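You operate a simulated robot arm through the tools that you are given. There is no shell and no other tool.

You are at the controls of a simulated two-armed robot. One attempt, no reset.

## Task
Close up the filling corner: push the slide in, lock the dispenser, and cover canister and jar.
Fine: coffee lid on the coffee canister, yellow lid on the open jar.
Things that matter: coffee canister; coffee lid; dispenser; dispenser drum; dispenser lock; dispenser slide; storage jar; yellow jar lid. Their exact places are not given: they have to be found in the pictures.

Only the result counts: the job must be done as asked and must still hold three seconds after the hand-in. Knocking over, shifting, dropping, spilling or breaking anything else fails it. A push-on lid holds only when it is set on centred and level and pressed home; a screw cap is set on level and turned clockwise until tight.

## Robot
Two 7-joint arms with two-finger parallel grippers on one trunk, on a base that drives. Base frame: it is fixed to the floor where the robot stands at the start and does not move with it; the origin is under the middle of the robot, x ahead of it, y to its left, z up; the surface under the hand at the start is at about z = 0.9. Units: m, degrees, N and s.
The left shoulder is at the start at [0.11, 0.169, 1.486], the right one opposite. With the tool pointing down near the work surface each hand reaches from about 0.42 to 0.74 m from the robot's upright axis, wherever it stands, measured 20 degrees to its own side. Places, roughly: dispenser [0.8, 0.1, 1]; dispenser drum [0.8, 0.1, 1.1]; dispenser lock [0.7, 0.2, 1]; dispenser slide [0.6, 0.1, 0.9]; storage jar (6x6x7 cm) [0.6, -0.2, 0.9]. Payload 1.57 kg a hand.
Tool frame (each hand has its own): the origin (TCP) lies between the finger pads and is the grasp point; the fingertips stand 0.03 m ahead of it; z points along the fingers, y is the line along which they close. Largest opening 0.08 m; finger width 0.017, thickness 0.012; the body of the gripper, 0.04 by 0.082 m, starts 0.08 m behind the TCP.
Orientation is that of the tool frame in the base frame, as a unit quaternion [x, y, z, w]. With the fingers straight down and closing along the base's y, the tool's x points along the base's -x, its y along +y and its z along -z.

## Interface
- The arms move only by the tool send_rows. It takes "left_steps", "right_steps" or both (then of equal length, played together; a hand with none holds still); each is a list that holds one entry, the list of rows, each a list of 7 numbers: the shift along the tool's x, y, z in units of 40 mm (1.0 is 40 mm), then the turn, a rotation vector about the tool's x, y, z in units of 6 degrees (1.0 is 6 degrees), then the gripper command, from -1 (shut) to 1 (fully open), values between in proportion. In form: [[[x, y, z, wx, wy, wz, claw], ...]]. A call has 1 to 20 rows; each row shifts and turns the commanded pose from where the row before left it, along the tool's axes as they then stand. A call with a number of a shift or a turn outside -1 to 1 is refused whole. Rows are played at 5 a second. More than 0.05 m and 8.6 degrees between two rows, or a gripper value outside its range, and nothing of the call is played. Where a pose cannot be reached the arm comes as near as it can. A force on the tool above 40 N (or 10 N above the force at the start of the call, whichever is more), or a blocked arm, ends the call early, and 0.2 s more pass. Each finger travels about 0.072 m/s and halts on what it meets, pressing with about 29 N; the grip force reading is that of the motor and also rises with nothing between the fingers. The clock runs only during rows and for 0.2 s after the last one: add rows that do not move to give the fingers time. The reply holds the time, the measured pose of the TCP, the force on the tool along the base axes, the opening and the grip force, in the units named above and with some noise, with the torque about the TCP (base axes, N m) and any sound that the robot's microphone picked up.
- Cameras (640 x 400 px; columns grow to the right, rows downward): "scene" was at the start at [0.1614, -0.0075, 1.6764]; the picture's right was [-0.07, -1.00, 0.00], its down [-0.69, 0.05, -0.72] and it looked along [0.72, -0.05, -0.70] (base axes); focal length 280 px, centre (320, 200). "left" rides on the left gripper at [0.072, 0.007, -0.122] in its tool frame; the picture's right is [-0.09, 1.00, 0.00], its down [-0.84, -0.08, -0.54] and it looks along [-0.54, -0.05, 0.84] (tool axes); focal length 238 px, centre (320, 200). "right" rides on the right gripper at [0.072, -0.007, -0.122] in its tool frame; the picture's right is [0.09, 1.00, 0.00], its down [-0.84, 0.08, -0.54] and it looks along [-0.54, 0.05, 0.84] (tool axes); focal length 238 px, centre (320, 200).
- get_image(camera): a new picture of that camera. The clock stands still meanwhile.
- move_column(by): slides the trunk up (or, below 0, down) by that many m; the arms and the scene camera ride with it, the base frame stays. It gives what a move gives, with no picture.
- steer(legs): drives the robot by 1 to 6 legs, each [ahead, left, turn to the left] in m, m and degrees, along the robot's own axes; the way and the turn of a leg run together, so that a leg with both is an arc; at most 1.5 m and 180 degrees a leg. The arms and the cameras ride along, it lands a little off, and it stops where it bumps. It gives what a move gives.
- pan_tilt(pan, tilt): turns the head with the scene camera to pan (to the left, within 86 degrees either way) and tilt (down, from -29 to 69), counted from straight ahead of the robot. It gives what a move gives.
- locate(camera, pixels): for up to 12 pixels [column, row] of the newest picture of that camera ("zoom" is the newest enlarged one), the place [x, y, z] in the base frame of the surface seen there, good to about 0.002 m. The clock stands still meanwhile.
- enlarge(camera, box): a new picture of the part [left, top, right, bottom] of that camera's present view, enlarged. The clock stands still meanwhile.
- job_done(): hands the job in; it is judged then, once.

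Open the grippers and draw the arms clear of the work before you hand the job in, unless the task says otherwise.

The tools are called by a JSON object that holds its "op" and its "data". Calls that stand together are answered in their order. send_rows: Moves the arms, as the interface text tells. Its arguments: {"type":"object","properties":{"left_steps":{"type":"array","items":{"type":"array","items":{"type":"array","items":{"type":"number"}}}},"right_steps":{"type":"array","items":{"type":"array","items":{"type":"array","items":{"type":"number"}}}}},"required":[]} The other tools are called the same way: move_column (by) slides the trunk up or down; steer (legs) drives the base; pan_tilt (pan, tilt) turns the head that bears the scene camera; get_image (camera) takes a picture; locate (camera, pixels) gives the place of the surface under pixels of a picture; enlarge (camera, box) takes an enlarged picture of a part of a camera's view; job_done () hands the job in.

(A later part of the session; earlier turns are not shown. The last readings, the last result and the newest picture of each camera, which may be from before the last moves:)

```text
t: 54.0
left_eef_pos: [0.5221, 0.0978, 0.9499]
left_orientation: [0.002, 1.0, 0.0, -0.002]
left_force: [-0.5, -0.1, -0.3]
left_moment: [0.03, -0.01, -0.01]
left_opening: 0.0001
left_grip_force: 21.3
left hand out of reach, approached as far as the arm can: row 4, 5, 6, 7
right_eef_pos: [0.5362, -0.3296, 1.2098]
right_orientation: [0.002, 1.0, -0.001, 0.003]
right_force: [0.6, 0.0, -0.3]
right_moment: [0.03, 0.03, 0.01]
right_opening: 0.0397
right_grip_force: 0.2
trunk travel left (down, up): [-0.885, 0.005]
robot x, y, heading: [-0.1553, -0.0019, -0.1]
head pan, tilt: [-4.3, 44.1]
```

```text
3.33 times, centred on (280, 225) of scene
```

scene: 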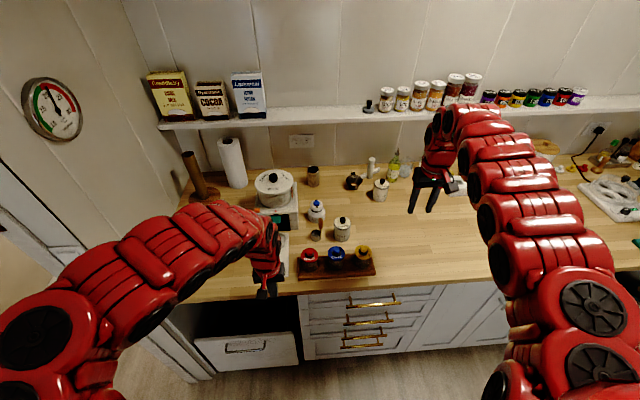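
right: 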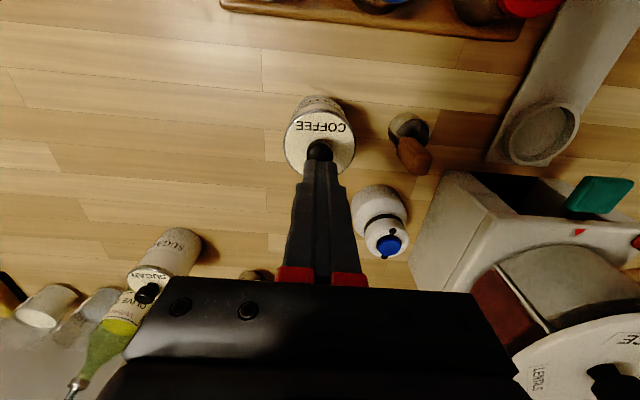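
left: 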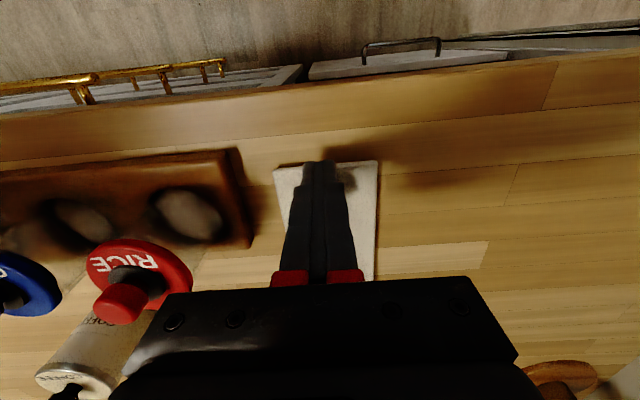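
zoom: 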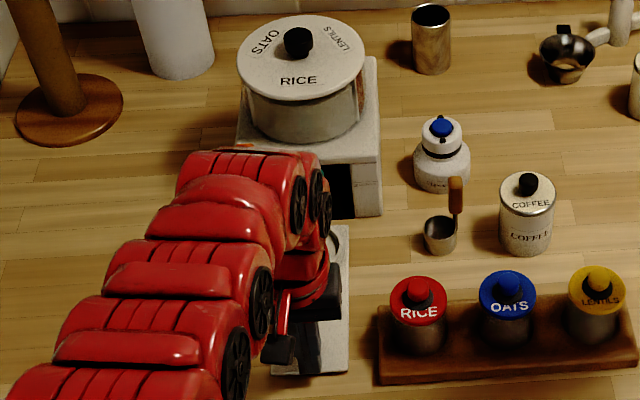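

The arm ran out of reach at x 0.522. I'll pull the hand back 7.5 cm (relative to the robot), then drive the base ahead 8 cm to get pushing stroke.

{"op": "send_rows", "data": {"left_steps": [[[0.6, 0, 0, 0, 0, 0, -1], [0.65, 0, 0, 0, 0, 0, -1], [0.65, 0, 0, 0, 0, 0, -1], [0, 0, 0, 0, 0, 0, -1]]]}}

{"op": "steer", "data": {"legs": [[0.07, 0, 0]]}}

{"op": "get_image", "data": {"camera": "left"}}

```text
t: 55.0
left_eef_pos: [0.4458, 0.0974, 0.95]
left_orientation: [0.002, 1.0, 0.0, -0.002]
left_force: [0.6, 0.0, -0.5]
left_moment: [0.01, 0.04, -0.02]
left_opening: 0.0001
left_grip_force: 21.5
right_eef_pos: [0.5362, -0.3284, 1.2111]
right_orientation: [0.002, 1.0, -0.001, 0.003]
right_force: [0.5, -0.1, 0.0]
right_moment: [0.05, -0.02, 0.0]
right_opening: 0.04
right_grip_force: 0.0
trunk travel left (down, up): [-0.885, 0.005]
robot x, y, heading: [-0.1511, -0.0009, -0.4]
head pan, tilt: [-4.3, 44.1]
```

```text
t: 56.0
left_eef_pos: [0.5111, 0.0966, 0.9504]
left_orientation: [0.001, 1.0, 0.001, 0.0]
left_force: [0.8, -0.3, 0.1]
left_moment: [0.01, 0.01, 0.0]
left_opening: 0.0
left_grip_force: 21.7
right_eef_pos: [0.599, -0.3287, 1.2134]
right_orientation: [0.003, 1.0, -0.001, 0.003]
right_force: [0.5, 0.0, 0.1]
right_moment: [-0.01, -0.04, 0.01]
right_opening: 0.0397
right_grip_force: 0.0
trunk travel left (down, up): [-0.885, 0.005]
robot x, y, heading: [-0.0839, -0.0005, -0.0]
head pan, tilt: [-4.3, 44.1]
```

```text
taken
```

left: 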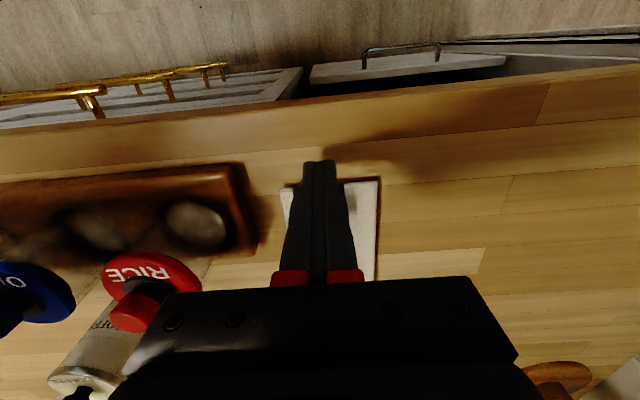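

I'll check the slide's lateral alignment by locating its visible corners in this left view.

{"op": "locate", "data": {"camera": "left", "pixels": [[286, 195], [374, 190], [370, 250], [288, 200], [376, 185], [310, 165], [330, 165]]}}

{"op": "enlarge", "data": {"camera": "left", "box": [260, 140, 400, 290]}}

```text
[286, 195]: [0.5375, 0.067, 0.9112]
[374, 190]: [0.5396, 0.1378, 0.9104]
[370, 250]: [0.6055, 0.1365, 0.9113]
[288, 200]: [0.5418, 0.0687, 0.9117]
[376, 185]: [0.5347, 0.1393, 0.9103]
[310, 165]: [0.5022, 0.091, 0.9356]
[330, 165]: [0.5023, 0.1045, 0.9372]
```

```text
2.67 times, centred on (330, 215) of left
```

zoom: 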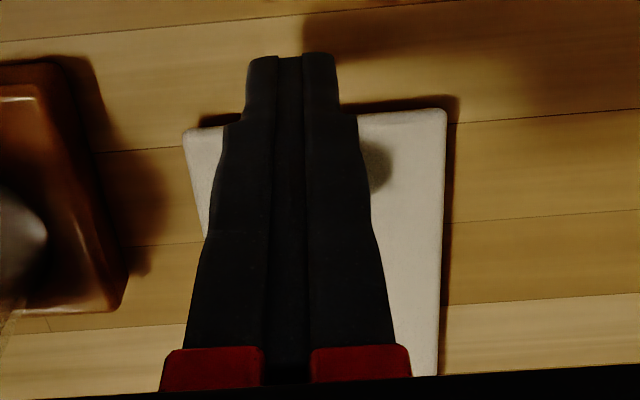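

The slide's near end has shifted a few mm sideways (y 0.067–0.139), so pushing the round knob loosely steers it. I'll instead grip the knob: lift, open the fingers and look down on it.

{"op": "send_rows", "data": {"left_steps": [[[0.3, 0, 0, 0, 0, 0, -1], [0.2, 0, -0.6, 0, 0, 0, -1], [0, 0, -0.5, 0, 0, 0, 0], [-0.4, 0, 0, 0, 0, 0, 0], [-0.4, 0, 0, 0, 0, 0, 0], [-0.3, 0.05, 0, 0, 0, 0, 0], [0, 0, 0, 0, 0, 0, 0]]]}}

{"op": "get_image", "data": {"camera": "left"}}

```text
t: 57.6
left_eef_pos: [0.5383, 0.0996, 0.994]
left_orientation: [0.001, 1.0, 0.001, -0.002]
left_force: [-0.6, -0.1, 0.2]
left_moment: [-0.02, -0.02, 0.01]
left_opening: 0.0399
left_grip_force: 0.1
right_eef_pos: [0.6024, -0.3292, 1.2121]
right_orientation: [0.003, 1.0, 0.0, 0.003]
right_force: [-0.2, 0.4, -0.4]
right_moment: [-0.03, 0.04, 0.05]
right_opening: 0.0399
right_grip_force: 0.1
trunk travel left (down, up): [-0.885, 0.005]
robot x, y, heading: [-0.0824, 0.0025, -0.1]
head pan, tilt: [-4.3, 44.1]
```

```text
taken
```

left: 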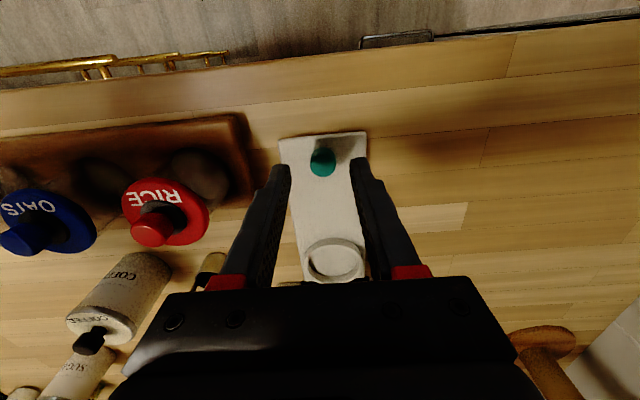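

The knob is visible at (322,162) between the open fingers. I'll measure the knob, slide corners and the opening.

{"op": "locate", "data": {"camera": "left", "pixels": [[322, 158], [313, 160], [333, 160], [322, 152], [322, 170], [283, 142], [363, 137], [366, 190], [296, 200], [310, 277], [364, 272], [335, 260]]}}

{"op": "enlarge", "data": {"camera": "left", "box": [260, 120, 400, 290]}}

{"op": "enlarge", "data": {"camera": "scene", "box": [235, 165, 325, 285]}}

```text
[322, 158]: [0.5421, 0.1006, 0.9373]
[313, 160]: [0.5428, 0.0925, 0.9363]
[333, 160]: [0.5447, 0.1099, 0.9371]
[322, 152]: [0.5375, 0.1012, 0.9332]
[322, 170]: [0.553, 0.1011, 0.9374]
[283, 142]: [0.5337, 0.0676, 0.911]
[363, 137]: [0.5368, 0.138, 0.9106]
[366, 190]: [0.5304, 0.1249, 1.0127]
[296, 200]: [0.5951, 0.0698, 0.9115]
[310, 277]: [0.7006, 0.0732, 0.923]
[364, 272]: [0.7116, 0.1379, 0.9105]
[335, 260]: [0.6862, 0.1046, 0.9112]
```

```text
2.35 times, centred on (330, 205) of left
```

zoom: 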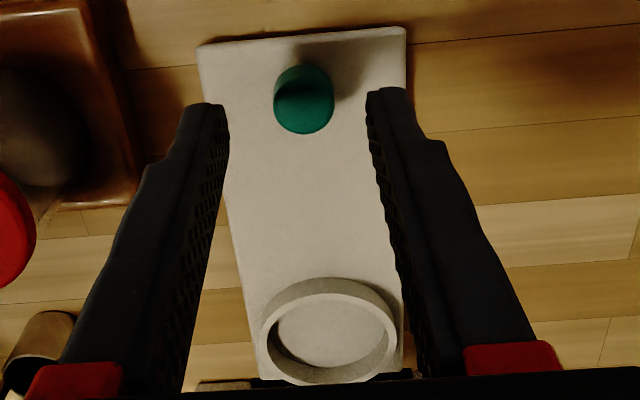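

```text
3.33 times, centred on (280, 225) of scene
```

zoom: 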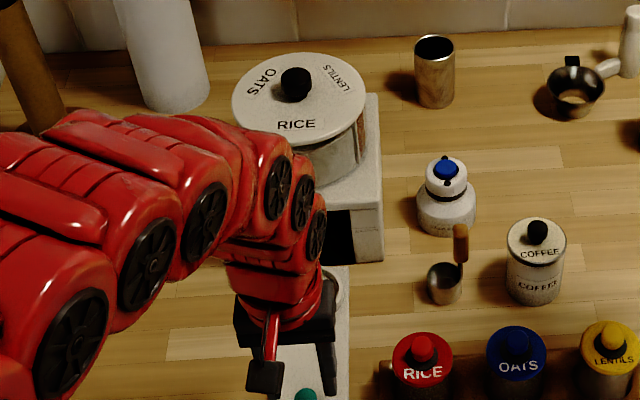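

The knob's centre is about (0.545,0.101) and the slide is square to the dispenser. I'll lower around the knob to z≈0.949 and close.

{"op": "send_rows", "data": {"left_steps": [[[-0.16, 0.04, 0.4, 0, 0, 0, 0], [0, 0, 0.4, 0, 0, 0, 0], [0, 0, 0.33, 0, 0, 0, 0], [0, 0, 0, 0, 0, 0, -1], [0, 0, 0, 0, 0, 0, -1], [0, 0, 0, 0, 0, 0, -1]]]}}

{"op": "get_image", "data": {"camera": "left"}}

```text
t: 59.0
left_eef_pos: [0.5438, 0.101, 0.9458]
left_orientation: [0.001, 1.0, 0.0, -0.002]
left_force: [-0.2, 1.9, -2.3]
left_moment: [0.07, 0.43, 0.01]
left_opening: 0.0217
left_grip_force: 35.3
right_eef_pos: [0.6053, -0.3286, 1.2125]
right_orientation: [0.002, 1.0, -0.001, 0.003]
right_force: [-0.5, 0.1, -0.1]
right_moment: [0.0, 0.0, -0.01]
right_opening: 0.0401
right_grip_force: 0.1
trunk travel left (down, up): [-0.885, 0.005]
robot x, y, heading: [-0.0859, 0.0007, -0.2]
head pan, tilt: [-4.3, 44.1]
```

```text
taken
```

left: 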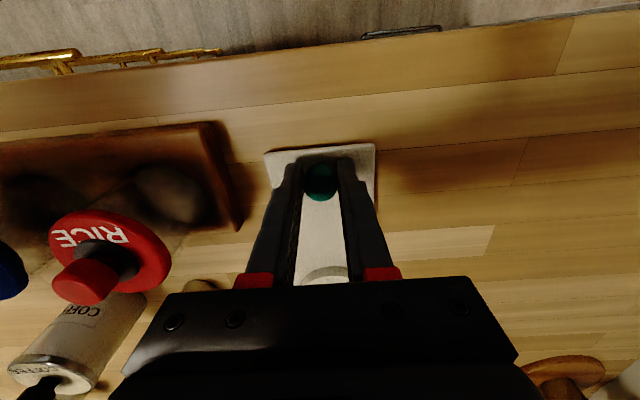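

The knob is gripped (opening 0.0217). I'll push forward 4 cm and watch the forces.

{"op": "send_rows", "data": {"left_steps": [[[-0.2, 0, 0, 0, 0, 0, -1], [-0.2, 0, 0, 0, 0, 0, -1], [-0.2, 0, 0, 0, 0, 0, -1], [-0.2, 0, 0, 0, 0, 0, -1], [-0.2, 0, 0, 0, 0, 0, -1], [0, 0, 0, 0, 0, 0, -1]]]}}

{"op": "get_image", "data": {"camera": "left"}}

```text
t: 60.5
left_eef_pos: [0.5854, 0.101, 0.9486]
left_orientation: [0.002, 1.0, 0.0, -0.001]
left_force: [0.6, -0.3, -4.0]
left_moment: [0.04, 0.23, 0.17]
left_opening: 0.0218
left_grip_force: 35.2
right_eef_pos: [0.6038, -0.3291, 1.2124]
right_orientation: [0.002, 1.0, -0.001, 0.002]
right_force: [0.0, -0.1, -0.6]
right_moment: [-0.01, -0.01, 0.01]
right_opening: 0.0399
right_grip_force: 0.0
trunk travel left (down, up): [-0.885, 0.005]
robot x, y, heading: [-0.0842, 0.0011, -0.1]
head pan, tilt: [-4.3, 44.1]
```

```text
taken
```

left: 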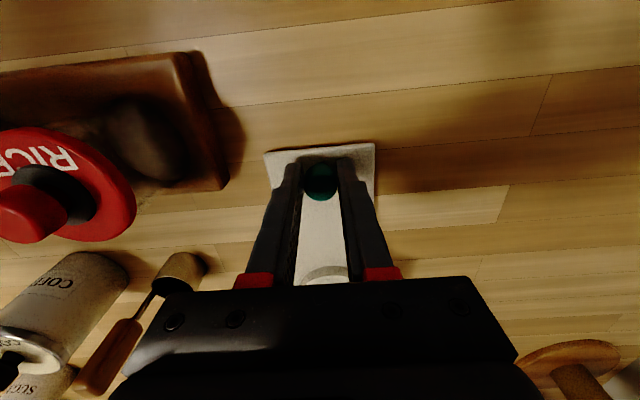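

The slide followed 4 cm smoothly. I'll release, lift, pull back and drive the base 7 cm ahead for more stroke.

{"op": "send_rows", "data": {"left_steps": [[[0, 0, 0, 0, 0, 0, 0], [0, 0, 0, 0, 0, 0, 0], [0, 0, -0.6, 0, 0, 0, 0], [0.3, 0, -0.5, 0, 0, 0, 0], [0.5, 0, 0, 0, 0, 0, 0], [0.5, 0, 0, 0, 0, 0, 0], [0, 0, 0, 0, 0, 0, 0]]]}}

{"op": "steer", "data": {"legs": [[0.06, 0, 0]]}}

{"op": "get_image", "data": {"camera": "left"}}

```text
t: 62.0
left_eef_pos: [0.533, 0.0991, 0.9924]
left_orientation: [0.001, 1.0, 0.0, 0.0]
left_force: [0.7, -0.4, -0.5]
left_moment: [0.0, 0.01, 0.0]
left_opening: 0.0399
left_grip_force: 0.2
right_eef_pos: [0.6029, -0.3286, 1.2113]
right_orientation: [0.003, 1.0, -0.001, 0.002]
right_force: [-0.1, 0.1, -0.7]
right_moment: [-0.03, 0.0, 0.03]
right_opening: 0.04
right_grip_force: 0.0
trunk travel left (down, up): [-0.885, 0.005]
robot x, y, heading: [-0.0838, -0.0012, -0.0]
head pan, tilt: [-4.3, 44.1]
```

```text
t: 63.0
left_eef_pos: [0.5874, 0.0995, 0.9959]
left_orientation: [0.002, 1.0, 0.0, 0.002]
left_force: [-0.7, 0.0, 0.5]
left_moment: [-0.03, -0.01, -0.02]
left_opening: 0.0399
left_grip_force: 0.0
right_eef_pos: [0.6564, -0.3294, 1.215]
right_orientation: [0.002, 1.0, -0.001, 0.005]
right_force: [-0.7, 0.7, 0.2]
right_moment: [0.01, -0.06, 0.0]
right_opening: 0.04
right_grip_force: 0.1
trunk travel left (down, up): [-0.885, 0.005]
robot x, y, heading: [-0.0245, 0.0022, -0.4]
head pan, tilt: [-4.3, 44.1]
```

```text
taken
```

left: 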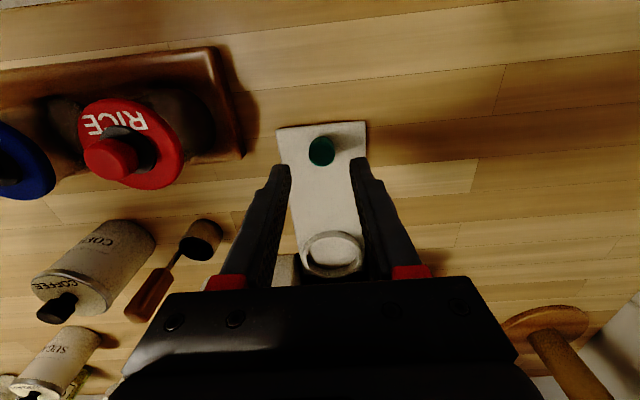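

The knob is at (321,150) in the left view. I'll locate it for the second grip.

{"op": "locate", "data": {"camera": "left", "pixels": [[312, 148], [332, 148], [321, 141], [321, 158], [280, 132], [363, 126], [310, 272], [364, 268], [333, 250]]}}

{"op": "enlarge", "data": {"camera": "left", "box": [250, 110, 400, 290]}}

```text
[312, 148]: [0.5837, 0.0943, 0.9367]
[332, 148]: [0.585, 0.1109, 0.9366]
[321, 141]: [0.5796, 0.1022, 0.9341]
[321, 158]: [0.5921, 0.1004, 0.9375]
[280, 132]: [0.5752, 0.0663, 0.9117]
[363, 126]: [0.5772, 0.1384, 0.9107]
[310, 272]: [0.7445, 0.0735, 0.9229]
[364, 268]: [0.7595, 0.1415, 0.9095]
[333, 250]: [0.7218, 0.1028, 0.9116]
```

```text
2.22 times, centred on (325, 200) of left
```

zoom: 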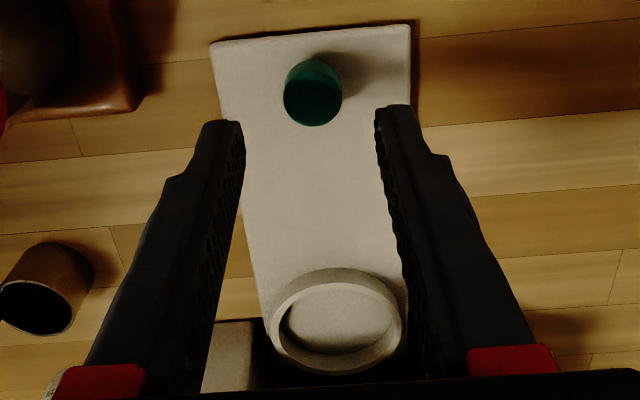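

The knob centre is (0.586,0.102). I'll grip it again and push on in 8 mm rows.

{"op": "send_rows", "data": {"left_steps": [[[0.04, 0.06, 0.4, 0, 0, 0, 0], [0, 0, 0.4, 0, 0, 0, 0], [0, 0, 0.35, 0, 0, 0, 0], [0, 0, 0, 0, 0, 0, -1], [0, 0, 0, 0, 0, 0, -1], [0, 0, 0, 0, 0, 0, -1], [-0.2, 0, 0, 0, 0, 0, -1], [-0.2, 0, 0, 0, 0, 0, -1], [-0.2, 0, 0, 0, 0, 0, -1], [-0.2, 0, 0, 0, 0, 0, -1], [-0.2, 0, 0, 0, 0, 0, -1], [0, 0, 0, 0, 0, 0, -1]]]}}

{"op": "get_image", "data": {"camera": "left"}}

{"op": "get_image", "data": {"camera": "scene"}}

```text
t: 65.6
left_eef_pos: [0.6311, 0.1005, 0.9457]
left_orientation: [0.002, 1.0, 0.001, -0.002]
left_force: [0.9, -8.3, -4.8]
left_moment: [-0.18, 0.58, 0.09]
left_opening: 0.0216
left_grip_force: 34.5
right_eef_pos: [0.6617, -0.3303, 1.2116]
right_orientation: [0.003, 1.0, -0.001, 0.002]
right_force: [-0.8, 0.5, 0.6]
right_moment: [0.03, 0.02, -0.05]
right_opening: 0.0399
right_grip_force: 0.0
trunk travel left (down, up): [-0.885, 0.005]
robot x, y, heading: [-0.0244, 0.0029, -0.2]
head pan, tilt: [-4.3, 44.1]
```

```text
taken
```

left: 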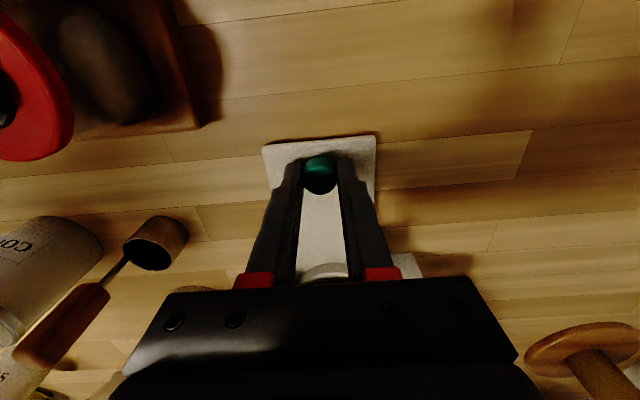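

```text
taken
```

scene: 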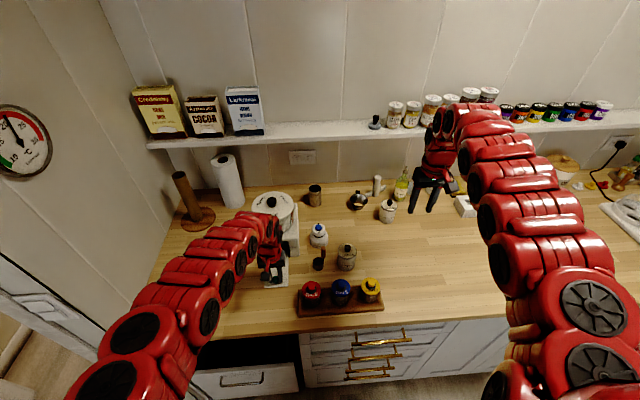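

The knob is at x 0.631, with an 8 N sideways force of the slide towards -y. I'll ease the hand 2 mm to -y and push further.

{"op": "send_rows", "data": {"left_steps": [[[0, -0.05, 0, 0, 0, 0, -1], [0, 0, 0, 0, 0, 0, -1], [-0.15, 0, 0, 0, 0, 0, -1], [-0.15, 0, 0, 0, 0, 0, -1], [0, 0, 0, 0, 0, 0, -1]]]}}

{"op": "get_image", "data": {"camera": "left"}}

```text
t: 66.8
left_eef_pos: [0.6433, 0.1003, 0.9463]
left_orientation: [0.001, 1.0, 0.0, -0.003]
left_force: [-0.1, 1.0, -9.8]
left_moment: [0.14, -0.71, 0.03]
left_opening: 0.0216
left_grip_force: 35.4
right_eef_pos: [0.6646, -0.3301, 1.2113]
right_orientation: [0.002, 1.0, -0.001, 0.001]
right_force: [-0.3, 0.7, -0.4]
right_moment: [0.02, -0.01, -0.01]
right_opening: 0.0401
right_grip_force: 0.0
trunk travel left (down, up): [-0.885, 0.005]
robot x, y, heading: [-0.0236, 0.0028, -0.2]
head pan, tilt: [-4.3, 44.1]
```

```text
taken
```

left: 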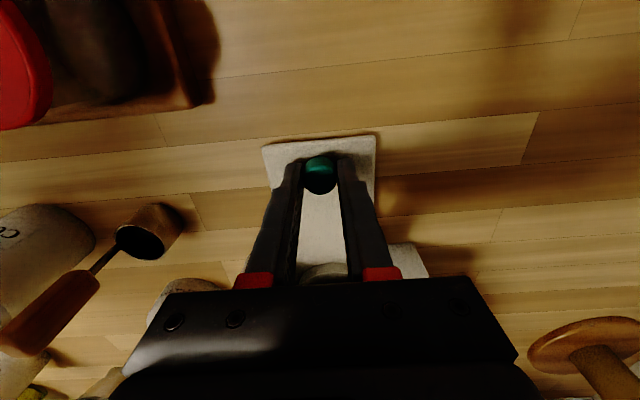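

The knob is at x 0.643 and the slide is now inside the guide. I'll release, lift and go back, drive 3.5 cm ahead, and push the rest from behind the knob with closed fingers.

{"op": "send_rows", "data": {"left_steps": [[[0, 0, 0, 0, 0, 0, 0], [0, 0, 0, 0, 0, 0, 0], [0.2, 0, -0.6, 0, 0, 0, 0], [0.5, 0, -0.4, 0, 0, 0, 0], [0.7, 0, 0, 0, 0, 0, 0], [0.5, 0, 0, 0, 0, 0, 0], [0, 0, 0, 0, 0, 0, -1], [0, 0, 0, 0, 0, 0, -1]]]}}

{"op": "get_image", "data": {"camera": "left"}}

{"op": "get_image", "data": {"camera": "scene"}}

```text
t: 68.6
left_eef_pos: [0.5666, 0.0988, 0.9878]
left_orientation: [0.002, 1.0, 0.001, -0.002]
left_force: [0.7, 0.0, -0.3]
left_moment: [-0.02, 0.01, 0.01]
left_opening: 0.0
left_grip_force: 21.2
right_eef_pos: [0.662, -0.3301, 1.2112]
right_orientation: [0.003, 1.0, 0.0, 0.002]
right_force: [-0.1, 0.3, -0.5]
right_moment: [-0.01, 0.01, 0.01]
right_opening: 0.0402
right_grip_force: 0.0
trunk travel left (down, up): [-0.885, 0.005]
robot x, y, heading: [-0.0251, 0.0026, -0.4]
head pan, tilt: [-4.3, 44.1]
```

```text
taken
```

left: 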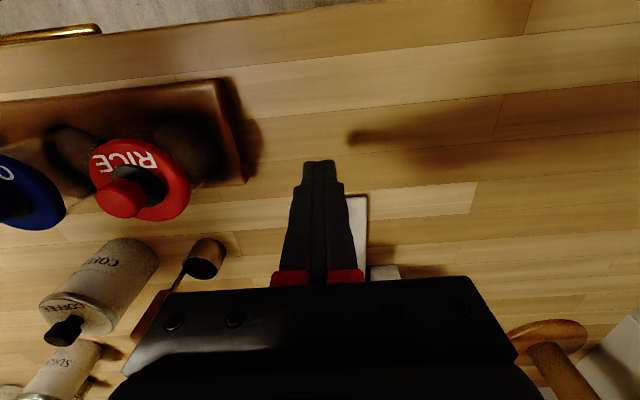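

```text
taken
```

scene: 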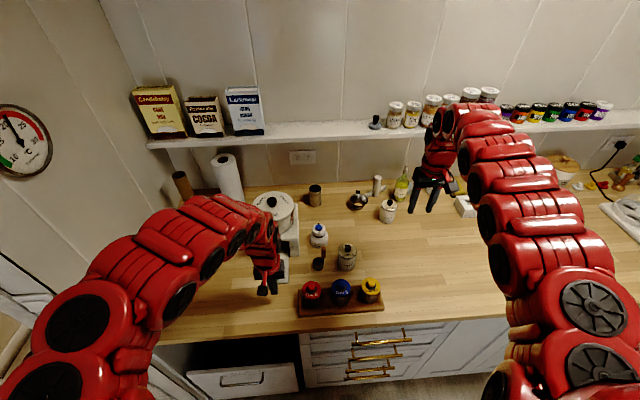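

Clear of the slide now. I'll drive 3.5 cm forward and check alignment.

{"op": "steer", "data": {"legs": [[0.035, 0, 0]]}}

{"op": "enlarge", "data": {"camera": "scene", "box": [230, 180, 330, 300]}}

{"op": "get_image", "data": {"camera": "left"}}

```text
t: 69.5
left_eef_pos: [0.5963, 0.0981, 0.9919]
left_orientation: [0.002, 1.0, -0.001, 0.001]
left_force: [-0.8, 0.6, -0.3]
left_moment: [-0.01, -0.03, 0.01]
left_opening: 0.0002
left_grip_force: 21.5
right_eef_pos: [0.6907, -0.3292, 1.2157]
right_orientation: [0.003, 1.0, -0.001, 0.006]
right_force: [0.2, -0.2, 0.7]
right_moment: [0.0, -0.05, 0.03]
right_opening: 0.0397
right_grip_force: 0.1
trunk travel left (down, up): [-0.885, 0.005]
robot x, y, heading: [0.0091, -0.0, -0.2]
head pan, tilt: [-4.3, 44.1]
```

```text
3.33 times, centred on (280, 240) of scene
```

zoom: 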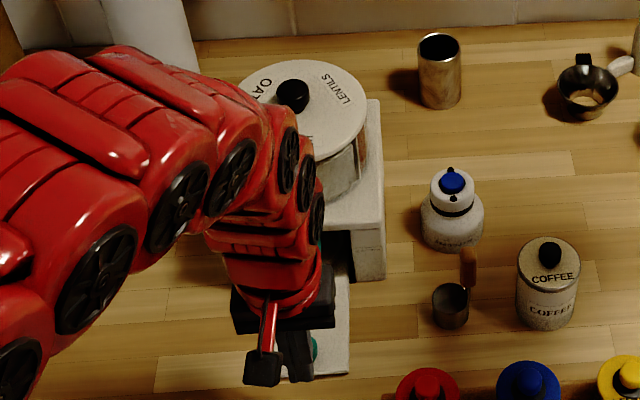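

```text
taken
```

left: 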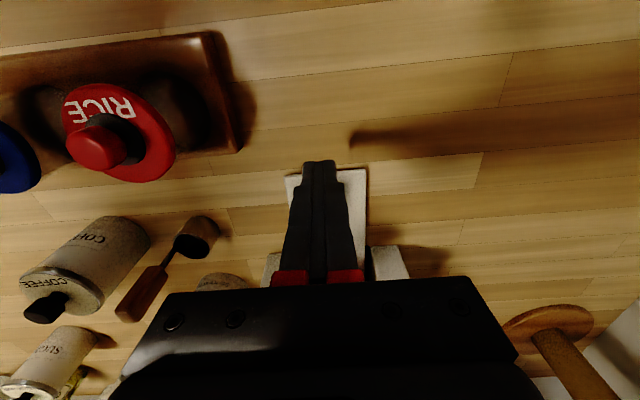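

I'll align y to the knob (0.1005), lower to z≈0.949, and push forward in small rows until the stop is felt.

{"op": "send_rows", "data": {"left_steps": [[[0, 0.06, 0.5, 0, 0, 0, -1], [0, 0, 0.55, 0, 0, 0, -1], [-0.3, 0, 0, 0, 0, 0, -1], [-0.25, 0, 0, 0, 0, 0, -1], [-0.15, 0, 0, 0, 0, 0, -1], [-0.15, 0, 0, 0, 0, 0, -1], [-0.15, 0, 0, 0, 0, 0, -1], [-0.15, 0, 0, 0, 0, 0, -1], [0, 0, 0, 0, 0, 0, -1]]]}}

{"op": "get_image", "data": {"camera": "left"}}

{"op": "enlarge", "data": {"camera": "scene", "box": [230, 180, 330, 300]}}

```text
t: 71.1
left_eef_pos: [0.6288, 0.1009, 0.9409]
left_orientation: [0.002, 1.0, 0.002, -0.017]
left_force: [-27.2, 1.6, 20.2]
left_moment: [-0.47, -0.11, -0.09]
left_opening: 0.0
left_grip_force: 21.1
right_eef_pos: [0.6951, -0.3293, 1.2118]
right_orientation: [0.002, 1.0, -0.001, 0.004]
right_force: [1.1, -0.4, 0.0]
right_moment: [-0.01, 0.02, 0.01]
right_opening: 0.04
right_grip_force: 0.0
trunk travel left (down, up): [-0.885, 0.005]
robot x, y, heading: [0.0083, 0.004, -0.1]
head pan, tilt: [-4.3, 44.1]
stopped in row 8 (left hand): the force on the tool passed its limit at 44 N (the readings are from after the stop); the commanded pose is now the measured one
```

```text
taken
```

left: 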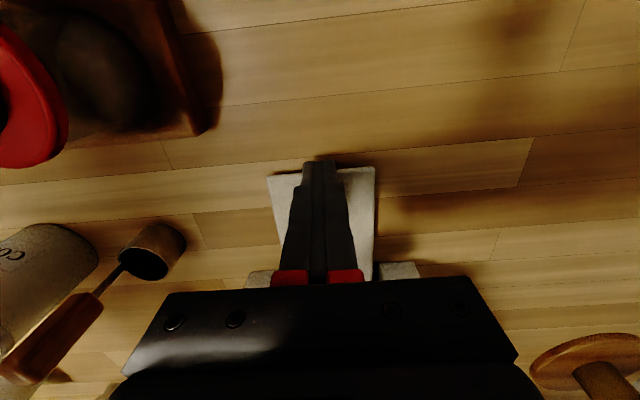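

```text
3.33 times, centred on (280, 240) of scene
```

zoom: 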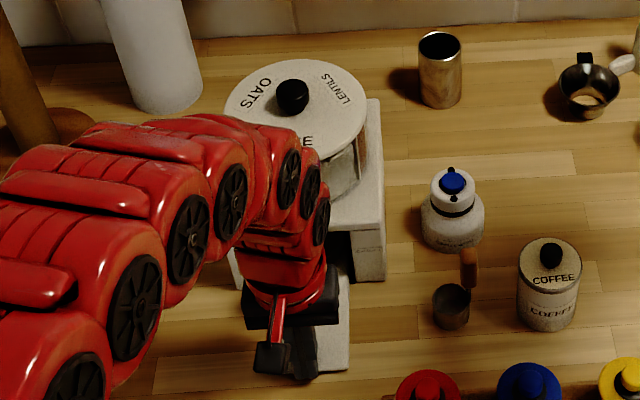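

The push stopped at x 0.629 with 27 N in x and 20 N up; the tips (z≈0.911) were scraping the slide plate. I'll back off, level the tool and raise it by 1 cm.

{"op": "send_rows", "data": {"left_steps": [[[0.3, 0, -0.1, 0, 0, 0, -1], [0.2, 0, -0.3, 0, -0.32, 0, -1], [0, 0, 0, 0, 0, 0, -1], [0, 0, 0, 0, 0, 0, -1]]]}}

{"op": "get_image", "data": {"camera": "left"}}

{"op": "get_image", "data": {"camera": "scene"}}

```text
t: 72.1
left_eef_pos: [0.6138, 0.1001, 0.9584]
left_orientation: [0.002, 1.0, 0.0, 0.006]
left_force: [0.1, 0.3, 0.3]
left_moment: [0.0, 0.0, -0.02]
left_opening: 0.0
left_grip_force: 21.3
right_eef_pos: [0.6953, -0.3303, 1.2119]
right_orientation: [0.002, 1.0, -0.001, 0.003]
right_force: [-0.1, -0.1, 0.8]
right_moment: [0.02, 0.01, 0.01]
right_opening: 0.04
right_grip_force: 0.1
trunk travel left (down, up): [-0.885, 0.005]
robot x, y, heading: [0.0071, -0.001, 0.0]
head pan, tilt: [-4.3, 44.1]
```

```text
taken
```

left: 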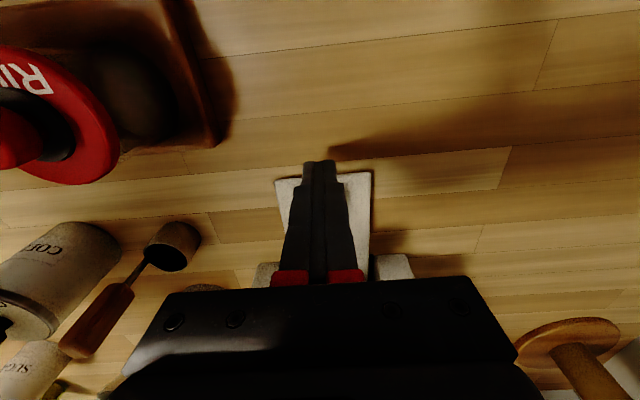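

```text
taken
```

scene: 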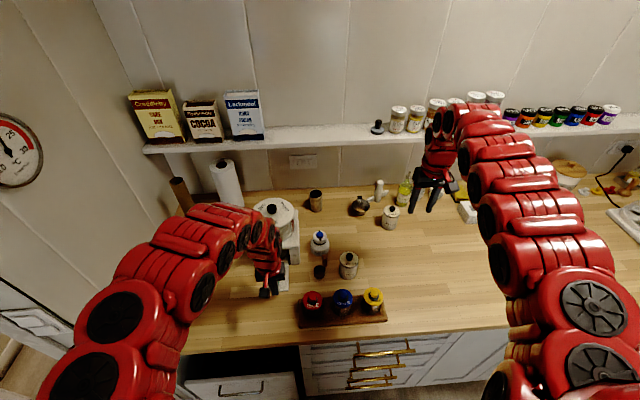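

I'll measure the slide's near edge and the visible left edge now.

{"op": "locate", "data": {"camera": "left", "pixels": [[282, 186], [366, 180], [364, 245], [290, 200], [268, 275], [392, 270]]}}

{"op": "enlarge", "data": {"camera": "left", "box": [230, 150, 430, 290]}}

```text
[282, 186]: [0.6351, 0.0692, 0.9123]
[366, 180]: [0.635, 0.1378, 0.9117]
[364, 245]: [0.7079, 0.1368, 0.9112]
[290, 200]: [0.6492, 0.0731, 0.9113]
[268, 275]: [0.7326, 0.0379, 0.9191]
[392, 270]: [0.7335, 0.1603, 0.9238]
```

```text
2.86 times, centred on (330, 220) of left
```

zoom: 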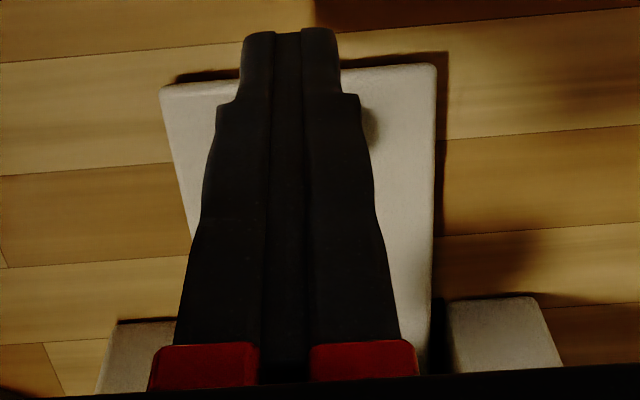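

The near edge is at x≈0.632, about 11 cm in from the start. I'll push again with the tips clear of the plate to see if that's the end stop.

{"op": "send_rows", "data": {"left_steps": [[[0, 0, 0.1, 0, 0.1, 0, -1], [-0.2, 0, 0, 0, 0, 0, -1], [-0.1, 0, 0, 0, 0, 0, -1], [-0.1, 0, 0, 0, 0, 0, -1], [-0.1, 0, 0, 0, 0, 0, -1], [-0.1, 0, 0, 0, 0, 0, -1], [-0.1, 0, 0, 0, 0, 0, -1], [0, 0, 0, 0, 0, 0, -1]]]}}

{"op": "get_image", "data": {"camera": "left"}}

```text
t: 73.7
left_eef_pos: [0.6286, 0.1016, 0.9511]
left_orientation: [0.001, 1.0, 0.002, -0.012]
left_force: [-16.7, -1.4, 6.3]
left_moment: [0.01, 0.25, 0.0]
left_opening: 0.0
left_grip_force: 20.9
right_eef_pos: [0.6959, -0.3287, 1.2121]
right_orientation: [0.002, 1.0, -0.001, 0.004]
right_force: [0.5, -0.3, -0.4]
right_moment: [0.0, 0.01, 0.01]
right_opening: 0.04
right_grip_force: 0.1
trunk travel left (down, up): [-0.885, 0.005]
robot x, y, heading: [0.0084, -0.0006, -0.1]
head pan, tilt: [-4.3, 44.1]
stopped in row 7 (left hand): the force on the tool passed its limit at 44 N (the readings are from after the stop); the commanded pose is now the measured one
```

```text
taken
```

left: 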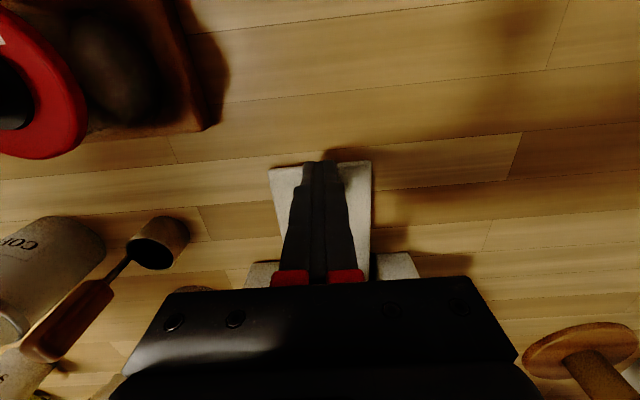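

It stopped at the same x 0.6286 with 44 N, so that's a firm stop. I'll back off, lift the hand and look at the whole dispenser.

{"op": "send_rows", "data": {"left_steps": [[[0.4, 0, -0.1, 0, -0.2, 0, -1], [0.2, 0, -0.7, 0, 0, 0, -1], [0.2, 0.5, -0.4, 0, 0, 0, -1], [-0.3, 0.9, 0, 0, 0, 0, -1], [-0.3, 0.9, 0, 0, 0, 0, -1], [-0.2, 0.9, -0.3, 0, 0, 0, -1], [0, 0.9, -0.3, 0, 0, 0, -1], [0, 0, 0, 0, 0, 0, -1]]]}}

{"op": "get_image", "data": {"camera": "scene"}}

{"op": "get_image", "data": {"camera": "left"}}

```text
t: 75.5
left_eef_pos: [0.6317, 0.2673, 1.0249]
left_orientation: [0.001, 1.0, 0.002, 0.002]
left_force: [0.1, 0.4, 0.1]
left_moment: [-0.01, 0.0, 0.02]
left_opening: 0.0002
left_grip_force: 21.3
right_eef_pos: [0.6958, -0.3288, 1.2121]
right_orientation: [0.003, 1.0, 0.0, 0.003]
right_force: [0.0, 1.0, 0.0]
right_moment: [0.0, -0.02, 0.01]
right_opening: 0.0402
right_grip_force: 0.0
trunk travel left (down, up): [-0.885, 0.005]
robot x, y, heading: [0.0063, -0.0012, 0.1]
head pan, tilt: [-4.3, 44.1]
```

```text
taken
```

scene: 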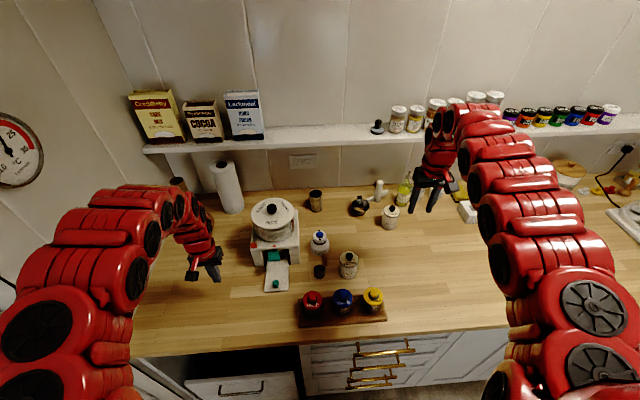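

```text
taken
```

left: 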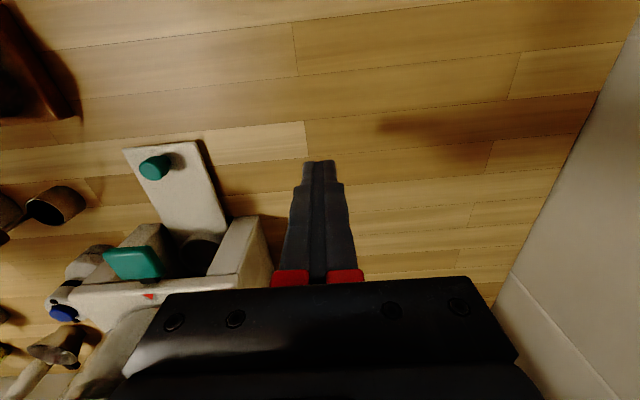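

Now I can zoom in on the dispenser from both views.

{"op": "enlarge", "data": {"camera": "scene", "box": [230, 190, 320, 300]}}

{"op": "locate", "data": {"camera": "scene", "pixels": [[265, 288], [288, 288], [276, 282], [285, 268], [252, 246], [273, 246], [298, 246], [293, 262], [256, 262], [273, 257], [272, 208], [252, 240]]}}

{"op": "enlarge", "data": {"camera": "left", "box": [60, 130, 290, 300]}}

```text
3.64 times, centred on (275, 245) of scene
```

zoom: 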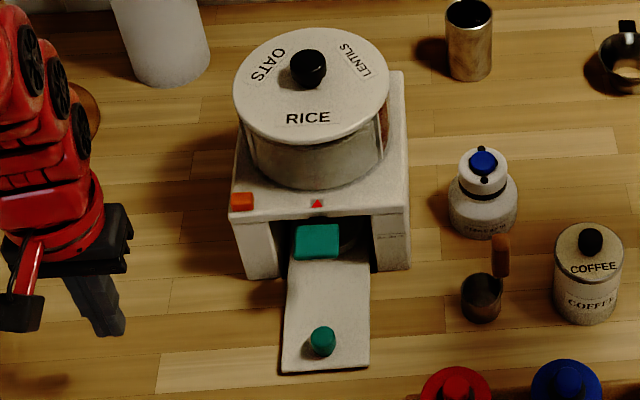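

```text
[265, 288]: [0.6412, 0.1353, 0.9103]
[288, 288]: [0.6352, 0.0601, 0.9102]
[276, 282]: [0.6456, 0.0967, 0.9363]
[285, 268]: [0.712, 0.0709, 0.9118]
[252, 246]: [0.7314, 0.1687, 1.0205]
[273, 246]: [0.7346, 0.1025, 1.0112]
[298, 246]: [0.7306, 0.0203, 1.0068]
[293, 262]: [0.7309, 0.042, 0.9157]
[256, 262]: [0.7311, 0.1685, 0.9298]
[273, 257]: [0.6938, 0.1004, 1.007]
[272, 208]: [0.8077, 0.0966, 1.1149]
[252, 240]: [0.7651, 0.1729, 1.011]
```

```text
2.35 times, centred on (175, 215) of left
```

zoom: 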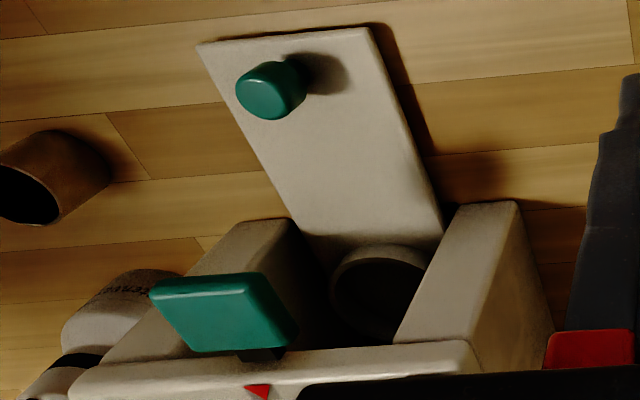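

The dispenser hasn't moved (front 0.731, drum unchanged) and the slide is at its stop, cup under the drum. Next I'll bring the left hand up beside the orange lock for a close look at it.

{"op": "send_rows", "data": {"left_steps": [[[0, 0, -0.8, 0, 0, 0, -1], [0, 0, -0.8, 0, 0, 0, -1], [-0.5, -0.4, -0.7, 0, 0, 0, -1], [-0.6, -0.45, 0, 0, 0, 0, -1], [-0.6, -0.45, 0, 0, 0, 0, -1], [0, 0, 0, 0, 0, 0, -1]]]}}

{"op": "get_image", "data": {"camera": "left"}}

```text
t: 76.9
left_eef_pos: [0.7023, 0.2134, 1.1127]
left_orientation: [0.001, 1.0, 0.002, 0.002]
left_force: [-0.7, 0.2, -0.5]
left_moment: [0.02, 0.0, -0.01]
left_opening: 0.0003
left_grip_force: 21.5
left hand out of reach, approached as far as the arm can: row 1
right_eef_pos: [0.6945, -0.3288, 1.2117]
right_orientation: [0.002, 1.0, -0.001, 0.003]
right_force: [0.4, -0.9, -0.7]
right_moment: [-0.01, -0.03, 0.0]
right_opening: 0.0401
right_grip_force: 0.1
trunk travel left (down, up): [-0.885, 0.005]
robot x, y, heading: [0.0087, -0.0007, -0.0]
head pan, tilt: [-4.3, 44.1]
```

```text
taken
```

left: 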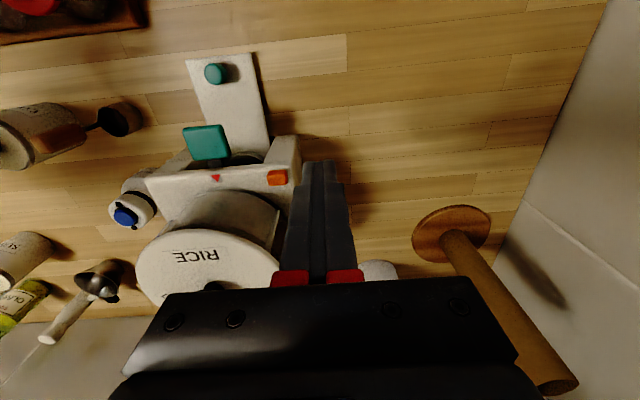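

The orange lock appears at (278,177). I'll enlarge it and measure.

{"op": "enlarge", "data": {"camera": "left", "box": [245, 150, 315, 200]}}

{"op": "locate", "data": {"camera": "zoom", "pixels": [[205, 220], [385, 215], [295, 180], [295, 260], [250, 220], [340, 215], [180, 235], [410, 240], [295, 150]]}}

{"op": "enlarge", "data": {"camera": "left", "box": [140, 110, 310, 240]}}

```text
8.00 times, centred on (280, 175) of left
```

zoom: 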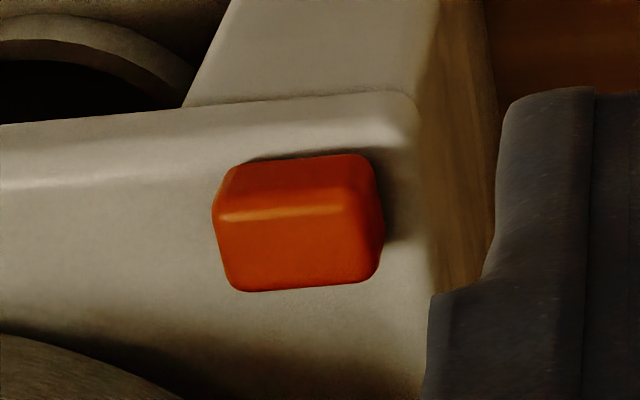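

```text
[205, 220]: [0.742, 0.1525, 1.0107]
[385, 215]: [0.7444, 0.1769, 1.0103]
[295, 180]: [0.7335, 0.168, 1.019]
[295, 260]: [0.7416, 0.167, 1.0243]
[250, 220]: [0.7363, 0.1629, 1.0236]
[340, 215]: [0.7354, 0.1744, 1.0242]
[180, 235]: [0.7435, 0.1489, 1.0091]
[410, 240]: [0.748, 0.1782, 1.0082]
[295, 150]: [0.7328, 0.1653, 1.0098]
```

```text
3.08 times, centred on (225, 175) of left
```

zoom: 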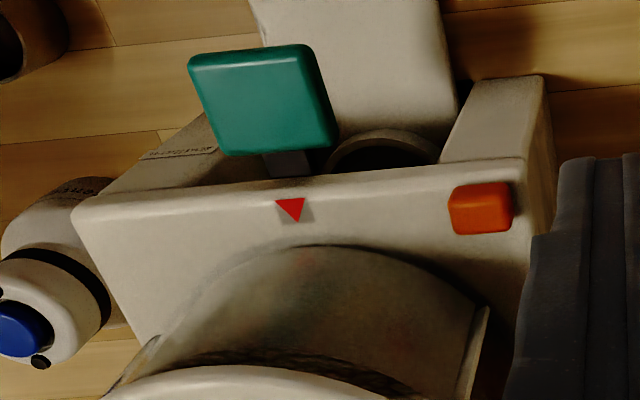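

The lock is a raised orange button at (0.7395,0.167), top z 1.0243, on the housing top at 1.010. I'll raise the left hand 8 cm, lower the trunk 8 cm for reach, then move over the button.

{"op": "send_rows", "data": {"left_steps": [[[0, 0, -0.7, 0, 0, 0, -1], [0, 0, -0.7, 0, 0, 0, -1], [0, 0, -0.6, 0, 0, 0, -1], [0, 0, 0, 0, 0, 0, -1]]]}}

{"op": "move_column", "data": {"by": -0.08}}

{"op": "send_rows", "data": {"left_steps": [[[-0.45, -0.5, 0, 0, 0, 0, -1], [-0.47, -0.65, 0, 0, 0, 0, -1], [0, 0, 0.5, 0, 0, 0, -1], [0, 0, 0, 0, 0, 0, -1]]]}}

{"op": "get_image", "data": {"camera": "left"}}

{"op": "enlarge", "data": {"camera": "scene", "box": [220, 160, 320, 280]}}

```text
t: 77.9
left_eef_pos: [0.7031, 0.2123, 1.1919]
left_orientation: [0.001, 1.0, 0.001, 0.002]
left_force: [0.3, -0.9, -0.7]
left_moment: [-0.01, 0.04, 0.02]
left_opening: 0.0
left_grip_force: 21.1
right_eef_pos: [0.6964, -0.3288, 1.2119]
right_orientation: [0.003, 1.0, -0.002, 0.002]
right_force: [0.1, 0.6, -0.4]
right_moment: [0.02, 0.03, 0.0]
right_opening: 0.04
right_grip_force: 0.0
trunk travel left (down, up): [-0.885, 0.005]
robot x, y, heading: [0.0079, -0.0003, -0.0]
head pan, tilt: [-4.3, 44.1]
```

```text
t: 79.1
left_eef_pos: [0.7024, 0.2117, 1.1107]
left_orientation: [0.002, 1.0, 0.001, 0.003]
left_force: [-1.0, 0.5, 0.7]
left_moment: [0.01, -0.05, 0.01]
left_opening: 0.0001
left_grip_force: 21.1
right_eef_pos: [0.6955, -0.3304, 1.1317]
right_orientation: [0.002, 1.0, -0.001, 0.003]
right_force: [1.0, 0.2, -0.8]
right_moment: [-0.01, 0.02, 0.02]
right_opening: 0.04
right_grip_force: 0.2
trunk travel left (down, up): [-0.805, 0.085]
robot x, y, heading: [0.0041, 0.0006, 0.0]
head pan, tilt: [-4.3, 44.1]
```

```text
t: 80.1
left_eef_pos: [0.7362, 0.1672, 1.0927]
left_orientation: [0.001, 1.0, 0.001, 0.002]
left_force: [0.2, -0.2, -0.1]
left_moment: [0.02, 0.0, 0.01]
left_opening: 0.0
left_grip_force: 21.5
left hand out of reach, approached as far as the arm can: row 3
right_eef_pos: [0.6951, -0.3288, 1.1319]
right_orientation: [0.002, 1.0, 0.0, 0.002]
right_force: [-0.5, 0.3, -0.9]
right_moment: [0.0, -0.02, 0.02]
right_opening: 0.0399
right_grip_force: 0.1
trunk travel left (down, up): [-0.805, 0.085]
robot x, y, heading: [0.0063, 0.0031, -0.2]
head pan, tilt: [-4.3, 44.1]
```

```text
taken
```

left: 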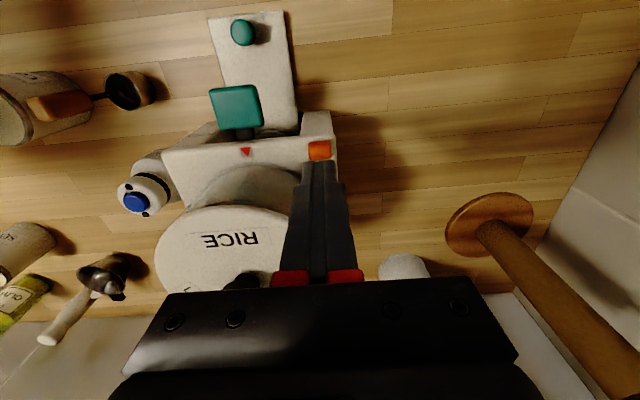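

```text
3.33 times, centred on (270, 220) of scene
```

zoom: 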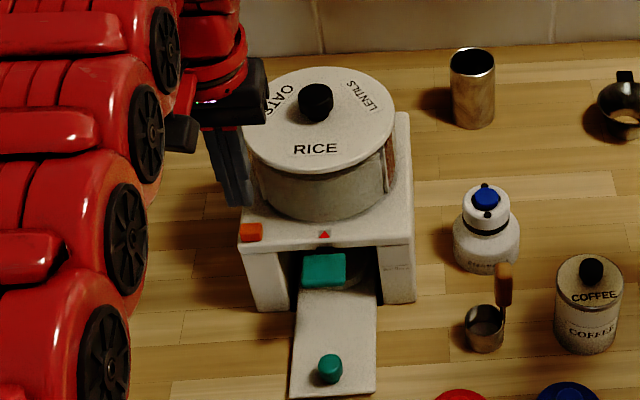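

The left arm is at its extension limit just short of the button. I'll pull the hand back 5 cm and drive the base 4 cm forward.

{"op": "send_rows", "data": {"left_steps": [[[0.6, 0, 0, 0, 0, 0, -1], [0.6, 0, 0, 0, 0, 0, -1], [0, 0, 0, 0, 0, 0, -1]]]}}

{"op": "steer", "data": {"legs": [[0.04, 0, 0]]}}

{"op": "get_image", "data": {"camera": "left"}}

```text
t: 80.9
left_eef_pos: [0.6881, 0.1646, 1.0921]
left_orientation: [0.002, 1.0, 0.003, 0.001]
left_force: [-0.5, 0.7, -1.2]
left_moment: [0.01, 0.02, 0.01]
left_opening: 0.0001
left_grip_force: 21.2
right_eef_pos: [0.697, -0.3311, 1.1303]
right_orientation: [0.003, 1.0, 0.0, 0.002]
right_force: [0.3, -0.8, -0.6]
right_moment: [0.03, 0.01, -0.01]
right_opening: 0.0399
right_grip_force: 0.0
trunk travel left (down, up): [-0.805, 0.085]
robot x, y, heading: [0.0094, -0.0013, -0.1]
head pan, tilt: [-4.3, 44.1]
```

```text
t: 81.8
left_eef_pos: [0.7208, 0.1668, 1.0952]
left_orientation: [0.003, 1.0, 0.002, 0.003]
left_force: [-0.1, -0.2, 0.4]
left_moment: [-0.01, -0.04, 0.02]
left_opening: 0.0
left_grip_force: 20.8
right_eef_pos: [0.7305, -0.3297, 1.1343]
right_orientation: [0.003, 1.0, 0.0, 0.005]
right_force: [-0.1, -0.5, 0.7]
right_moment: [0.01, -0.08, 0.02]
right_opening: 0.0401
right_grip_force: 0.0
trunk travel left (down, up): [-0.805, 0.085]
robot x, y, heading: [0.0476, -0.0029, 0.0]
head pan, tilt: [-4.3, 44.1]
```

```text
taken
```

left: 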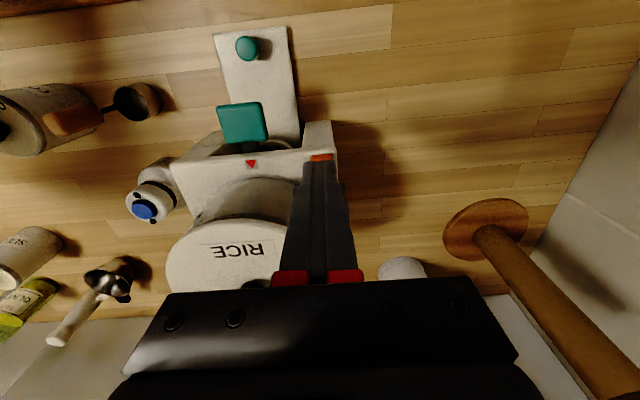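

The base is at x 0.048 without bumping. I'll move over the button (0.739,0.167) and lower to just above it.

{"op": "send_rows", "data": {"left_steps": [[[-0.45, 0.01, 0, 0, 0, 0, -1], [0, 0, 0.4, 0, 0, 0, -1], [0, 0, 0.35, 0, 0, 0, -1], [0, 0, 0, 0, 0, 0, -1]]]}}

{"op": "get_image", "data": {"camera": "left"}}

{"op": "enlarge", "data": {"camera": "scene", "box": [220, 170, 320, 290]}}

```text
t: 82.8
left_eef_pos: [0.7449, 0.167, 1.0622]
left_orientation: [0.001, 1.0, 0.002, 0.003]
left_force: [0.3, -0.8, -0.7]
left_moment: [0.0, -0.03, -0.04]
left_opening: 0.0
left_grip_force: 21.2
right_eef_pos: [0.7343, -0.3292, 1.132]
right_orientation: [0.003, 1.0, -0.001, 0.002]
right_force: [-0.1, -0.8, 0.7]
right_moment: [0.0, -0.02, 0.01]
right_opening: 0.0402
right_grip_force: 0.1
trunk travel left (down, up): [-0.805, 0.085]
robot x, y, heading: [0.0443, -0.0015, 0.1]
head pan, tilt: [-4.3, 44.1]
```

```text
taken
```

left: 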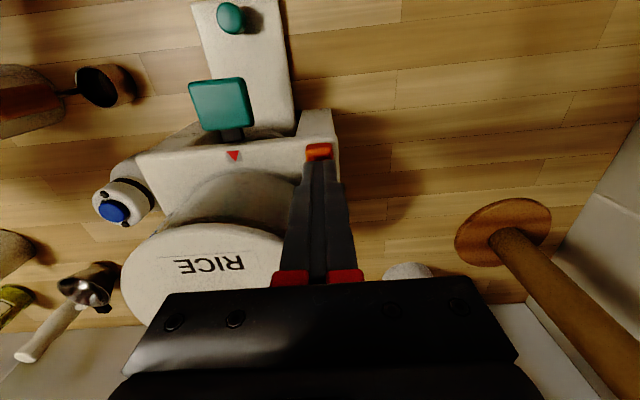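

```text
3.33 times, centred on (270, 230) of scene
```

zoom: 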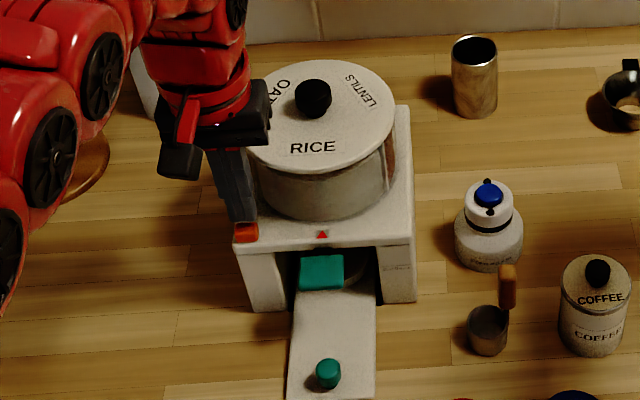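

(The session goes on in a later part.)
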